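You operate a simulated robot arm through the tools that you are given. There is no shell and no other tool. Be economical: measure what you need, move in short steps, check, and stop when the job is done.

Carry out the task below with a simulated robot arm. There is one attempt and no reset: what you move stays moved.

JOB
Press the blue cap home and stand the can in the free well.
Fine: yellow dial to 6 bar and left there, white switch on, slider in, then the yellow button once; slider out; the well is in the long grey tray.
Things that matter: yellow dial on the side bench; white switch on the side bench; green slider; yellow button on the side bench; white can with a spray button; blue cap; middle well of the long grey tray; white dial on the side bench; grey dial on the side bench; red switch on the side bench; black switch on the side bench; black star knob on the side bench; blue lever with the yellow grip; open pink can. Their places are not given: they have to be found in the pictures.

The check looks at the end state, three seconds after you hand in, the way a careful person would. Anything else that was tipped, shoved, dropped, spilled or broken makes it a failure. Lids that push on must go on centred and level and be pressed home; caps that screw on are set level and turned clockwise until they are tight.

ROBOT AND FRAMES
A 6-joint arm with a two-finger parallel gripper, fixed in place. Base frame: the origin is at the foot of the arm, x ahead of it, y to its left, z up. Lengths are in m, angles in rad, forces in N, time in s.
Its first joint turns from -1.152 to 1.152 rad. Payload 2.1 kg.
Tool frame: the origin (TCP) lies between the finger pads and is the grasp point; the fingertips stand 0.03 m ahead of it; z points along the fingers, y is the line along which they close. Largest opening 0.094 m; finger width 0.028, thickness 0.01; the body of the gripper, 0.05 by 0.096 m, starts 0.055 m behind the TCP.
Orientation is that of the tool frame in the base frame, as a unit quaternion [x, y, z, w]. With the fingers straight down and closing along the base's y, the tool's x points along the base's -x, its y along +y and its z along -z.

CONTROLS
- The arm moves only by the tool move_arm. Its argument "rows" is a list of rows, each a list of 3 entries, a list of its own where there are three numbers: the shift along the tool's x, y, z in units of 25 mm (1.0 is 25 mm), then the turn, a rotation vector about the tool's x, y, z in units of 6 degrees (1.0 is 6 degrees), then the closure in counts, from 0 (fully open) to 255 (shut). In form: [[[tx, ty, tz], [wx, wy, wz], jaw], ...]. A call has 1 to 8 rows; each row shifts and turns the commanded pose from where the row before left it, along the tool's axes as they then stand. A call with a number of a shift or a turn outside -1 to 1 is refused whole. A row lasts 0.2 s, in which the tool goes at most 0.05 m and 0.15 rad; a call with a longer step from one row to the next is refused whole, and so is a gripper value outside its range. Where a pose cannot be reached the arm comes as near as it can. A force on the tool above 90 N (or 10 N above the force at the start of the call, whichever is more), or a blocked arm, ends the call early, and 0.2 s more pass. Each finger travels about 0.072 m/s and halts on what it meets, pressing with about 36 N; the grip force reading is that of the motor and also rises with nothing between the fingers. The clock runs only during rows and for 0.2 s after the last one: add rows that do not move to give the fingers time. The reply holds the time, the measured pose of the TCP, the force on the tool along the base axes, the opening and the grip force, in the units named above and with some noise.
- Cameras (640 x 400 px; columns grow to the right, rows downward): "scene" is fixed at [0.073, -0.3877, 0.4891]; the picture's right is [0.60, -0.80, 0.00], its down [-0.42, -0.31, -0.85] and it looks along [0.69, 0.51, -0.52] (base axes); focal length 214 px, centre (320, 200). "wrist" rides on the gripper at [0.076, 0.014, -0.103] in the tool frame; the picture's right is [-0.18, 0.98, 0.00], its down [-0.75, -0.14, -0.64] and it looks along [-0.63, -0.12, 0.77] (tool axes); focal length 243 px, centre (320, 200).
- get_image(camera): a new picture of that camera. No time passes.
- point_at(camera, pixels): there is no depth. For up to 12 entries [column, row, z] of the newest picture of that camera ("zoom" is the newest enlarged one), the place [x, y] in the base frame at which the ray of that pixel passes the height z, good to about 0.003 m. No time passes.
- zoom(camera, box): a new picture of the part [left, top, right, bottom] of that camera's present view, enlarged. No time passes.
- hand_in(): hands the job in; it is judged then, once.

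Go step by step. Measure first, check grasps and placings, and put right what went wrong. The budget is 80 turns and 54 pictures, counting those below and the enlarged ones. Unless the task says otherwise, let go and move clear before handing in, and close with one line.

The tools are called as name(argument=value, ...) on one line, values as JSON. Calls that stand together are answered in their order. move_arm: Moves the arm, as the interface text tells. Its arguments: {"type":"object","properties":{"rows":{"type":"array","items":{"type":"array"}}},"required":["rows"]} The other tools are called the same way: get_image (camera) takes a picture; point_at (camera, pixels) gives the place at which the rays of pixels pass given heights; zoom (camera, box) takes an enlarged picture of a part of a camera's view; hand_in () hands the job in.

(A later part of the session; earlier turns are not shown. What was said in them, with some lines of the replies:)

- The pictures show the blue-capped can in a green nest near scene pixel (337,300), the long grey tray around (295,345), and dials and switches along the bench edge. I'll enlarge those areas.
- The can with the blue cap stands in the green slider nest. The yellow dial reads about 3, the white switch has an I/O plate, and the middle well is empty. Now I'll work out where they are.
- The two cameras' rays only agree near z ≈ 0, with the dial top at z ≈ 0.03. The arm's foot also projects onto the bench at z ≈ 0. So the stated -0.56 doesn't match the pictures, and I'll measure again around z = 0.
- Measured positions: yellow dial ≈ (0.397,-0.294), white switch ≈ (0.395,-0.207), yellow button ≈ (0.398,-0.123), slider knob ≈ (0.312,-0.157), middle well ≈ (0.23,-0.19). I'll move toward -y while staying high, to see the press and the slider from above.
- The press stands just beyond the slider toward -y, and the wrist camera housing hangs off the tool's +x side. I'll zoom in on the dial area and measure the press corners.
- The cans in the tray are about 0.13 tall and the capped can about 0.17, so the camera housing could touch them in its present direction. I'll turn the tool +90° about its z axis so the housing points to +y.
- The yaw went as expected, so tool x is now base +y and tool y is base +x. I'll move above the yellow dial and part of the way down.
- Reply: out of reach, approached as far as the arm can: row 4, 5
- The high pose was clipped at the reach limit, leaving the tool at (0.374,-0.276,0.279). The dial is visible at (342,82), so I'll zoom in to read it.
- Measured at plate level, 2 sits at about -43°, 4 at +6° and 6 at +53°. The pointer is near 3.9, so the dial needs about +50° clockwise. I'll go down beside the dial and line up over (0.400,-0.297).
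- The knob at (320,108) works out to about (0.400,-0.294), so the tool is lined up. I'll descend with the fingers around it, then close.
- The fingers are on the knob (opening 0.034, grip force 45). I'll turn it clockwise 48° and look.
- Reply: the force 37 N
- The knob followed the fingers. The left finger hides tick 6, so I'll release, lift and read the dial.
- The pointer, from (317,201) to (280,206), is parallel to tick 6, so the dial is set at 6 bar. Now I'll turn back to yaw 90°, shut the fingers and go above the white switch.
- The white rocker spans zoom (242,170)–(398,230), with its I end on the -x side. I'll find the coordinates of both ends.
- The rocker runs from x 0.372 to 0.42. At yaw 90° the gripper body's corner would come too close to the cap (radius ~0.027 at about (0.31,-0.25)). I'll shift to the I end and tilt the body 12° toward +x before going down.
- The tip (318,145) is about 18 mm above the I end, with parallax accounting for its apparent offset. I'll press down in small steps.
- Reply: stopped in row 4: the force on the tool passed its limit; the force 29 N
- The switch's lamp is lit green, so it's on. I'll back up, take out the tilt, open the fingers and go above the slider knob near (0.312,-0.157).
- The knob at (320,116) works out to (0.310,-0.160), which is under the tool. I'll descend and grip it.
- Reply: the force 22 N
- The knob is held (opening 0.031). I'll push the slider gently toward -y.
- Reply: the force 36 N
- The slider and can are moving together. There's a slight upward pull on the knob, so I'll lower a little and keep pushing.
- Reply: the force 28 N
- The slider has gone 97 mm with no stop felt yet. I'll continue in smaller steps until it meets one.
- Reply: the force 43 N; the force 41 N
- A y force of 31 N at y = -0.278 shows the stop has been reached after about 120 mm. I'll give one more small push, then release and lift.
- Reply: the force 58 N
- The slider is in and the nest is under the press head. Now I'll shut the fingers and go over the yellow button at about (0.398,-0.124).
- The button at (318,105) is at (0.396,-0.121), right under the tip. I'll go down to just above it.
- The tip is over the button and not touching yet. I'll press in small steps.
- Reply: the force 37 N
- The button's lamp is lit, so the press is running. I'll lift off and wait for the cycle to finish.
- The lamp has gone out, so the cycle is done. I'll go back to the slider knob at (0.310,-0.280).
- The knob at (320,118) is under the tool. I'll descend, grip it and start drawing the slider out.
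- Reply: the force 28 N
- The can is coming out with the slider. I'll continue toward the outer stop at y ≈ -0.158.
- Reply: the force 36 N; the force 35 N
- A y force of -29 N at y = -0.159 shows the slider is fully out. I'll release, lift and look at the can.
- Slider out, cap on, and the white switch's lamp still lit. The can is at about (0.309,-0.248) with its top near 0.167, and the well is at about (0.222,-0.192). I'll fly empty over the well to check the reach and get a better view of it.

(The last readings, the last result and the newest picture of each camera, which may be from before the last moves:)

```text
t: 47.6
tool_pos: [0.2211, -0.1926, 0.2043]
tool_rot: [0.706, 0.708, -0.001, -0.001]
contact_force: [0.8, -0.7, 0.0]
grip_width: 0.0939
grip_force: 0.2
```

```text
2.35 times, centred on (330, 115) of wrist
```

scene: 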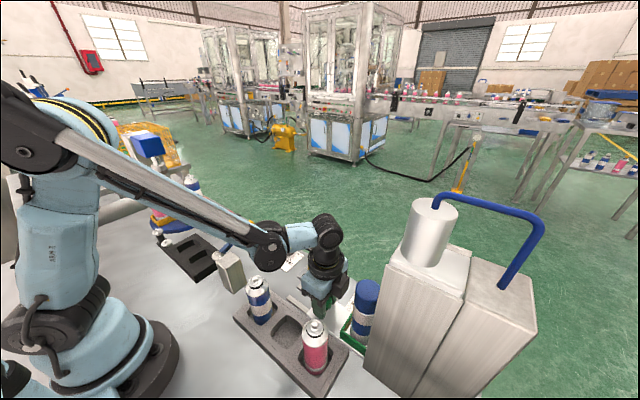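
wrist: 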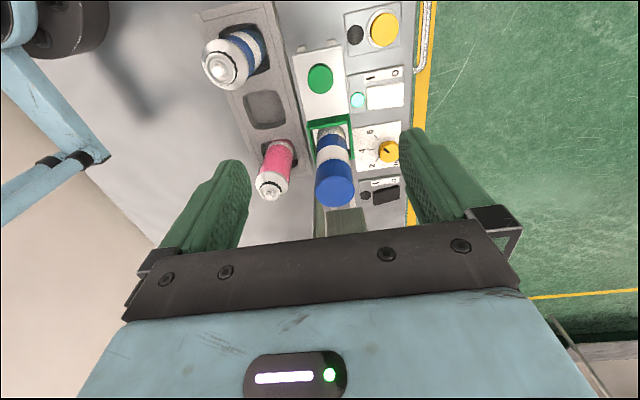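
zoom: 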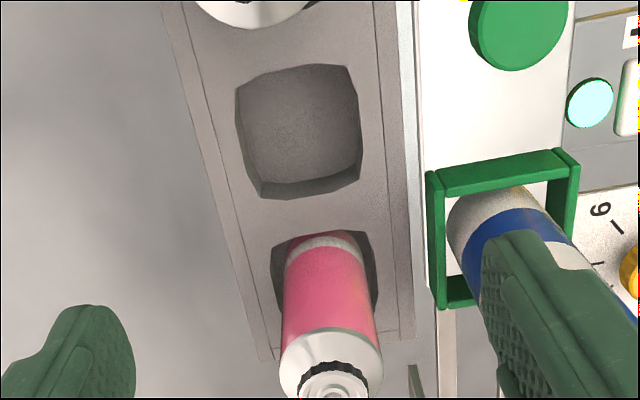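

The well is reachable, and its rim is centred near zoom (300,132). I'll check its coordinates and those of the nest.

point_at(camera="zoom", pixels=[[300, 132, 0.03], [300, 132, 0.03], [300, 132, 0.03], [237, 90, 0.03], [352, 66, 0.03], [362, 180, 0.03], [262, 198, 0.03], [427, 172, 0.04], [578, 163, 0.04], [437, 308, 0.04]])

```text
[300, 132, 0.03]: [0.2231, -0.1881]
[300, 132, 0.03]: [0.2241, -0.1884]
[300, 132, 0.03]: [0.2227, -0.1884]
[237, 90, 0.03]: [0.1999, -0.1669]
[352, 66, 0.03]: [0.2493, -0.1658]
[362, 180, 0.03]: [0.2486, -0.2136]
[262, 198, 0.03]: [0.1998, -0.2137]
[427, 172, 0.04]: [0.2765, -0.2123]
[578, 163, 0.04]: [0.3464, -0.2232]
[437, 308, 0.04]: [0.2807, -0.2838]
```

The well centre comes out at (0.224,-0.190), about 49 mm square. Now I'll rise and move above the capped can.

move_arm(rows=[[[0, 0, -0.6], [0, 0, 0], 0], [[0, 0, -0.6], [0, 0, 0], 0], [[-0.5, 0.9, 0], [0, 0, 0], 0], [[-0.6, 0.9, 0], [0, 0, 0], 0], [[-0.6, 0.9, 0], [0, 0, 0], 0], [[-0.54, 0.85, 0], [0, 0, 0], 0]])

get_image(camera="wrist")

zoom(camera="scene", box=[270, 220, 410, 360])

```text
t: 49.0
tool_pos: [0.3096, -0.2476, 0.2325]
tool_rot: [0.707, 0.708, -0.001, -0.002]
contact_force: [0.0, 0.4, -0.7]
grip_width: 0.0941
grip_force: 0.0
```

```text
16 pictures are left
```

wrist: 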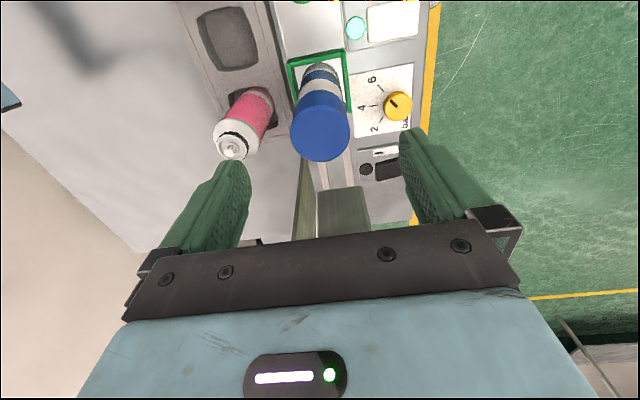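

```text
2.86 times, centred on (340, 290) of scene
```

zoom: 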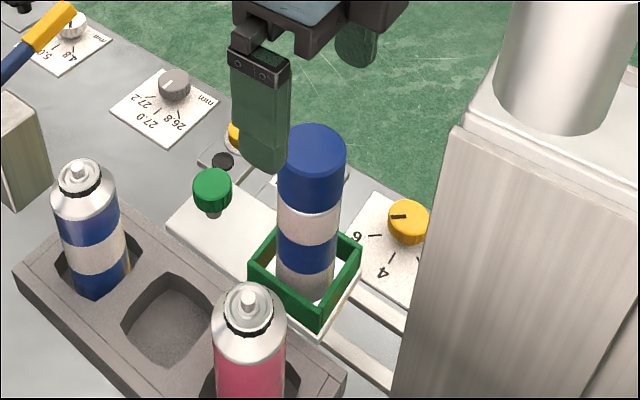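

The cap top at (321,135) gives a can centre of (0.309,-0.250), a top at ≈0.168 and a diameter of ≈0.044. The cap sits flush with the can. I'll narrow the fingers, descend to TCP z ≈ 0.12 and close.

move_arm(rows=[[[-0.11, 0, 0], [0, 0, 0], 65], [[0, 0, 0], [0, 0, 0], 65], [[0, 0, 1], [0, 0, 0], 65], [[0, 0, 1], [0, 0, 0], 65], [[0, 0, 1], [0, 0, 0], 65], [[0, 0, 1], [0, 0, 0], 65], [[0, 0, 0.5], [0, 0, 0], 65]])

get_image(camera="wrist")

```text
t: 50.6
tool_pos: [0.3102, -0.251, 0.1213]
tool_rot: [0.706, 0.708, 0.0, -0.003]
contact_force: [-0.8, -0.1, 0.6]
grip_width: 0.0698
grip_force: 0.0
```

```text
14 pictures are left
```

wrist: 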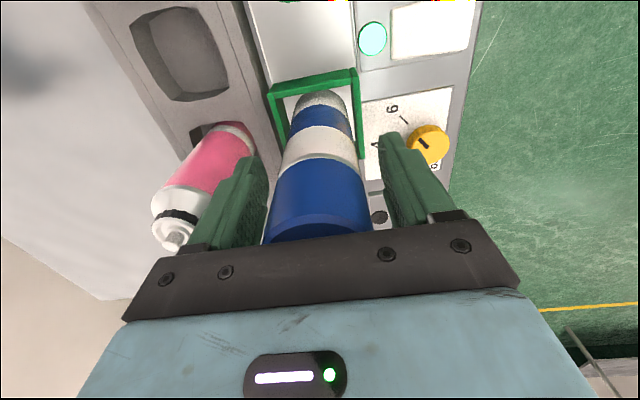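

The can is between the fingers with clearance all round. I'll close and lift a little.

move_arm(rows=[[[0, 0, 0], [0, 0, 0], 255], [[0, 0, 0], [0, 0, 0], 255], [[0, 0, 0], [0, 0, 0], 255], [[0, 0, 0], [0, 0, 0], 255], [[0, 0, -0.2], [0, 0, 0], 255], [[0, 0, -0.3], [0, 0, 0], 255]])

get_image(camera="wrist")

```text
t: 52.0
tool_pos: [0.3097, -0.2493, 0.1345]
tool_rot: [0.706, 0.708, 0.0, -0.001]
contact_force: [-0.8, 0.1, -2.3]
grip_width: 0.0446
grip_force: 36.5
```

```text
13 pictures are left
```

wrist: 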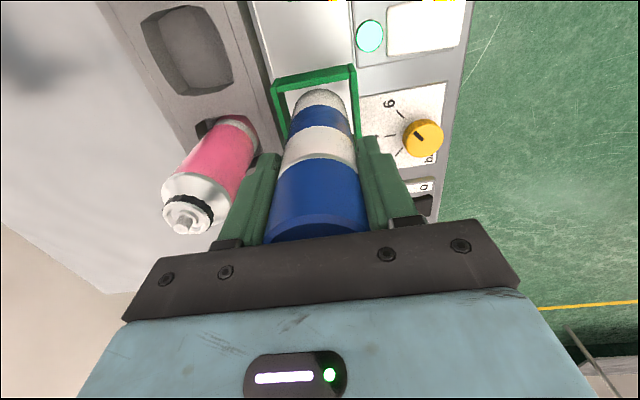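

The can lifted cleanly (opening 0.0446, about 2.3 N). I'll raise it, go to y = -0.190, then move in over the well at x = 0.224.

move_arm(rows=[[[0, 0, -0.7], [0, 0, 0], 255], [[0, 0, -0.7], [0, 0, 0], 255], [[0, 0, -0.7], [0, 0, 0], 255], [[0.6, 0, 0], [0, 0, 0], 255], [[0.6, 0, 0], [0, 0, 0], 255], [[0.6, 0, 0], [0, 0, 0], 255], [[0.57, 0, 0], [0, 0, 0], 255]])

move_arm(rows=[[[0, -0.6, 0], [0, 0, 0], 255], [[0, -0.6, 0], [0, 0, 0], 255], [[0, -0.6, 0], [0, 0, 0], 255], [[0, -0.6, 0], [0, 0, 0], 255], [[0, -0.6, 0], [0, 0, 0], 255], [[0, -0.43, 0], [0, 0, 0], 255], [[0, 0, 0], [0, 0, 0], 255]])

get_image(camera="wrist")

zoom(camera="scene", box=[210, 220, 370, 380])

```text
t: 53.6
tool_pos: [0.3099, -0.1918, 0.1868]
tool_rot: [0.707, 0.708, -0.001, -0.002]
contact_force: [-0.2, -0.3, -1.6]
grip_width: 0.0444
grip_force: 36.3
```

```text
t: 55.2
tool_pos: [0.2248, -0.191, 0.1868]
tool_rot: [0.706, 0.708, 0.0, -0.001]
contact_force: [0.2, -0.3, -2.1]
grip_width: 0.0447
grip_force: 35.6
```

```text
12 pictures are left
```

wrist: 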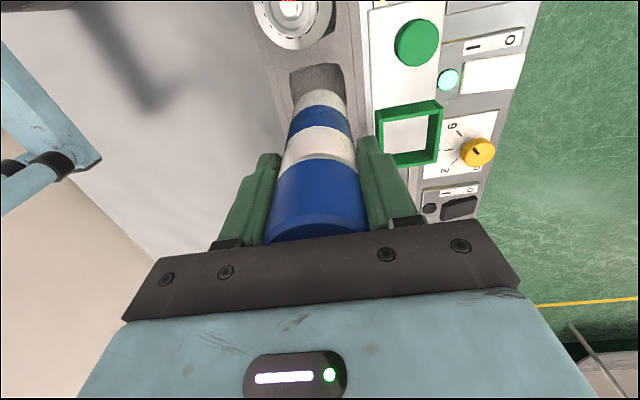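

```text
2.50 times, centred on (290, 300) of scene
```

zoom: 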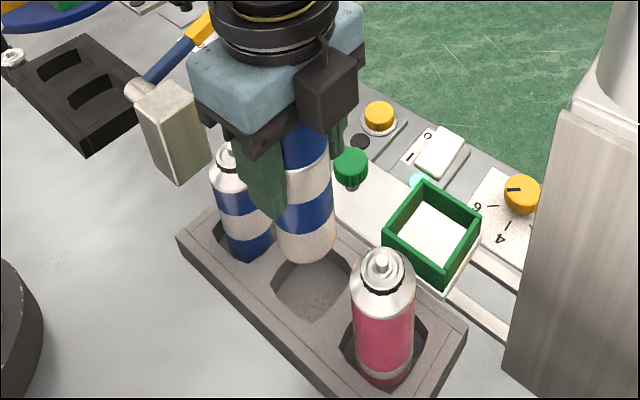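

The can hangs over the well. Clearance is only a couple of millimetres, so I'll lower it to just above the rim and check alignment at close range.

move_arm(rows=[[[0, 0, 0.5], [0, 0, 0], 255], [[0, 0, 0.5], [0, 0, 0], 255], [[0, 0, 0.35], [0, 0, 0], 255], [[0, 0, 0], [0, 0, 0], 255]])

zoom(camera="wrist", box=[250, 40, 390, 180])

zoom(camera="scene", box=[240, 270, 350, 380])

```text
t: 56.2
tool_pos: [0.2248, -0.1906, 0.1526]
tool_rot: [0.707, 0.707, 0.0, -0.002]
contact_force: [0.2, 1.1, -2.4]
grip_width: 0.0447
grip_force: 35.6
```

```text
2.86 times, centred on (320, 110) of wrist
```

zoom: 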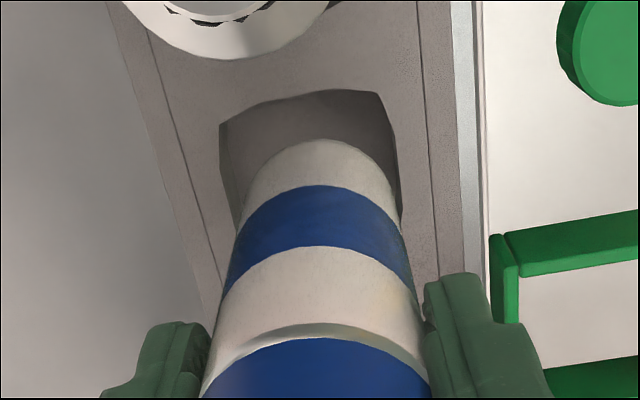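

```text
3.64 times, centred on (295, 325) of scene
```

zoom: 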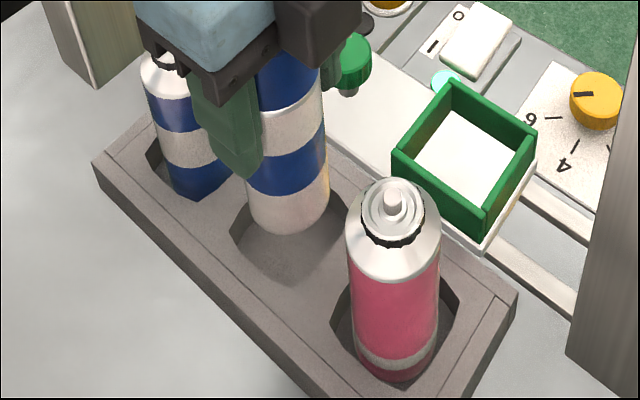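

The can's bottom edge, at zoom (322,140), looks about 2 mm too far toward -y relative to the rim; x looks centred. I'll shift +2.5 mm in y and lower gently.

move_arm(rows=[[[0.1, 0, 0], [0, 0, 0], 255], [[0, 0, 0.3], [0, 0, 0], 255], [[0, 0, 0.2], [0, 0, 0], 255], [[0, 0, 0.2], [0, 0, 0], 255]])

zoom(camera="wrist", box=[250, 40, 390, 180])

```text
t: 57.2
tool_pos: [0.225, -0.1877, 0.1359]
tool_rot: [0.706, 0.708, -0.001, -0.002]
contact_force: [-0.5, 0.4, -1.6]
grip_width: 0.0446
grip_force: 35.5
```

```text
2.86 times, centred on (320, 110) of wrist
```

zoom: 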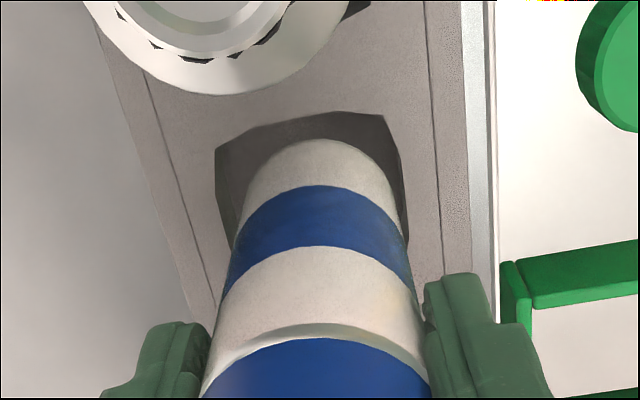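

The gap to the +y rim is now about 3 mm allowing for the rounded base, which is close to even. I'll keep lowering gently.

move_arm(rows=[[[0.03, 0, 0.15], [0, 0, 0], 255], [[0, 0, 0.15], [0, 0, 0], 255], [[0, 0, 0.15], [0, 0, 0], 255]])

```text
t: 58.0
tool_pos: [0.2245, -0.1878, 0.1233]
tool_rot: [0.707, 0.707, 0.0, -0.001]
contact_force: [0.6, 1.0, -1.7]
grip_width: 0.0442
grip_force: 36.1
```

move_arm(rows=[[[0, 0, 0.12], [0, 0, 0], 255], [[0, 0, 0.12], [0, 0, 0], 255], [[0, 0, 0.12], [0, 0, 0], 255]])

zoom(camera="wrist", box=[250, 40, 390, 180])

```text
t: 58.8
tool_pos: [0.2244, -0.1881, 0.1158]
tool_rot: [0.706, 0.708, 0.0, -0.003]
contact_force: [0.4, 0.0, -1.9]
grip_width: 0.0447
grip_force: 35.6
```

```text
2.86 times, centred on (320, 110) of wrist
```

zoom: 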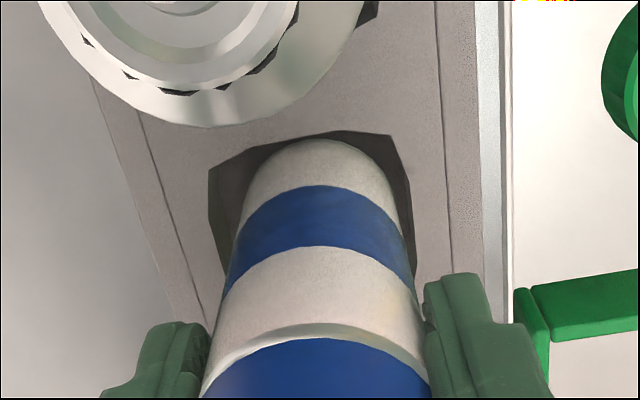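

The can's base is inside the well without touching. I'll continue to the floor.

move_arm(rows=[[[0, 0, 0.1], [0, 0, 0], 255], [[0, 0, 0.1], [0, 0, 0], 255], [[0, 0, 0.1], [0, 0, 0], 255]])

```text
t: 59.6
tool_pos: [0.225, -0.1881, 0.1088]
tool_rot: [0.707, 0.707, 0.0, -0.001]
contact_force: [0.5, 0.2, -3.2]
grip_width: 0.0449
grip_force: 36.2
```

move_arm(rows=[[[0, 0, 0.1], [0, 0, 0], 255], [[0, 0, 0.1], [0, 0, 0], 255]])

```text
t: 60.2
tool_pos: [0.2239, -0.189, 0.1024]
tool_rot: [0.707, 0.707, -0.001, -0.002]
contact_force: [-6.2, -1.2, 25.3]
grip_width: 0.0449
grip_force: 36.1
```

25 N upward at TCP z = 0.102 means the can has reached the well floor. I'll relax slightly and check before opening.

move_arm(rows=[[[0, 0, -0.06], [0, 0, 0], 255], [[0, 0, 0], [0, 0, 0], 255]])

zoom(camera="scene", box=[220, 250, 360, 390])

```text
t: 60.8
tool_pos: [0.224, -0.1872, 0.1039]
tool_rot: [0.707, 0.707, -0.001, -0.002]
contact_force: [-0.2, -0.8, -1.6]
grip_width: 0.0448
grip_force: 36.0
```

```text
2.86 times, centred on (290, 320) of scene
```

zoom: 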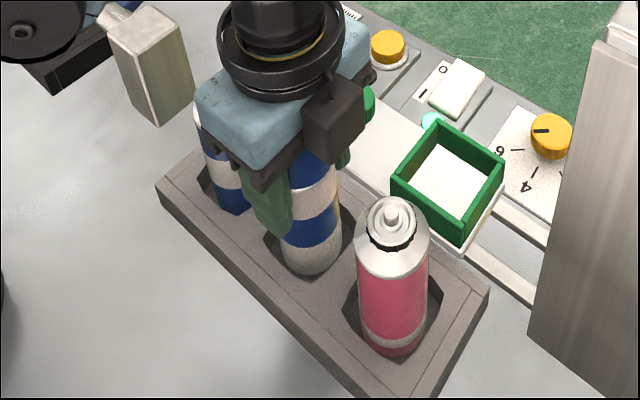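

The can stands in the middle well. I'll open the fingers and lift straight up.

move_arm(rows=[[[0, 0, 0], [0, 0, 0], 80], [[0, 0, 0], [0, 0, 0], 65], [[0, 0, 0], [0, 0, 0], 65], [[0, 0, -0.5], [0, 0, 0], 65], [[0, 0, -1], [0, 0, 0], 65], [[0, 0, -1], [0, 0, 0], 65], [[0, 0, -1], [0, 0, 0], 65], [[0, 0, -1], [0, 0, 0], 65]])

move_arm(rows=[[[0, 0, -1], [0, 0, 0], 65], [[0, 0, -1], [0, 0, 0], 65], [[1, 0, -0.5], [0, 0, 0], 65], [[1, 0, 0], [0, 0, 0], 65], [[1, 0, 0], [0, 0, 0], 65]])

zoom(camera="scene", box=[200, 210, 400, 400])

get_image(camera="wrist")

```text
t: 62.6
tool_pos: [0.2241, -0.1883, 0.2162]
tool_rot: [0.706, 0.708, 0.0, -0.002]
contact_force: [-0.1, 0.0, 0.3]
grip_width: 0.0698
grip_force: 0.1
```

```text
t: 63.8
tool_pos: [0.2263, -0.1122, 0.278]
tool_rot: [0.708, 0.707, -0.001, -0.001]
contact_force: [0.2, -0.6, -0.2]
grip_width: 0.07
grip_force: 0.1
```

```text
2.11 times, centred on (300, 305) of scene
```

zoom: 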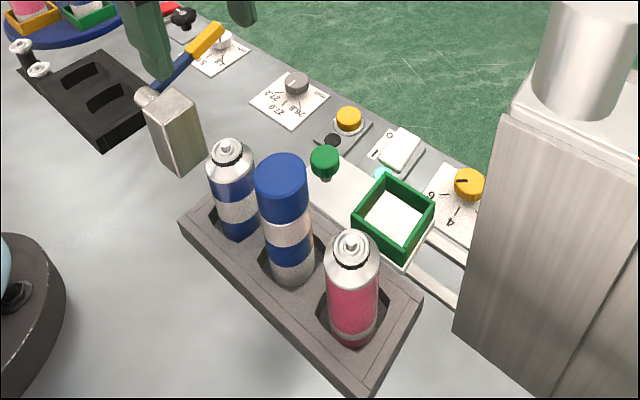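

```text
4 pictures are left
```

wrist: 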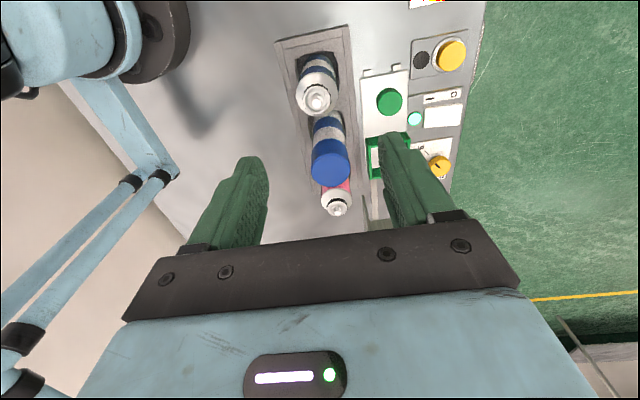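

The can stands upright in the middle well with its cap level and flush. The dial is on 6, the switch lamp is lit, the slider is out and the arm is clear, so I'm handing in.

hand_in()

```text
The job is handed in.
```

The blue cap was pressed on at 6 bar and looks fully home. The can is upright in the middle well, the slider is out, the dial is still at 6 and the arm is clear.
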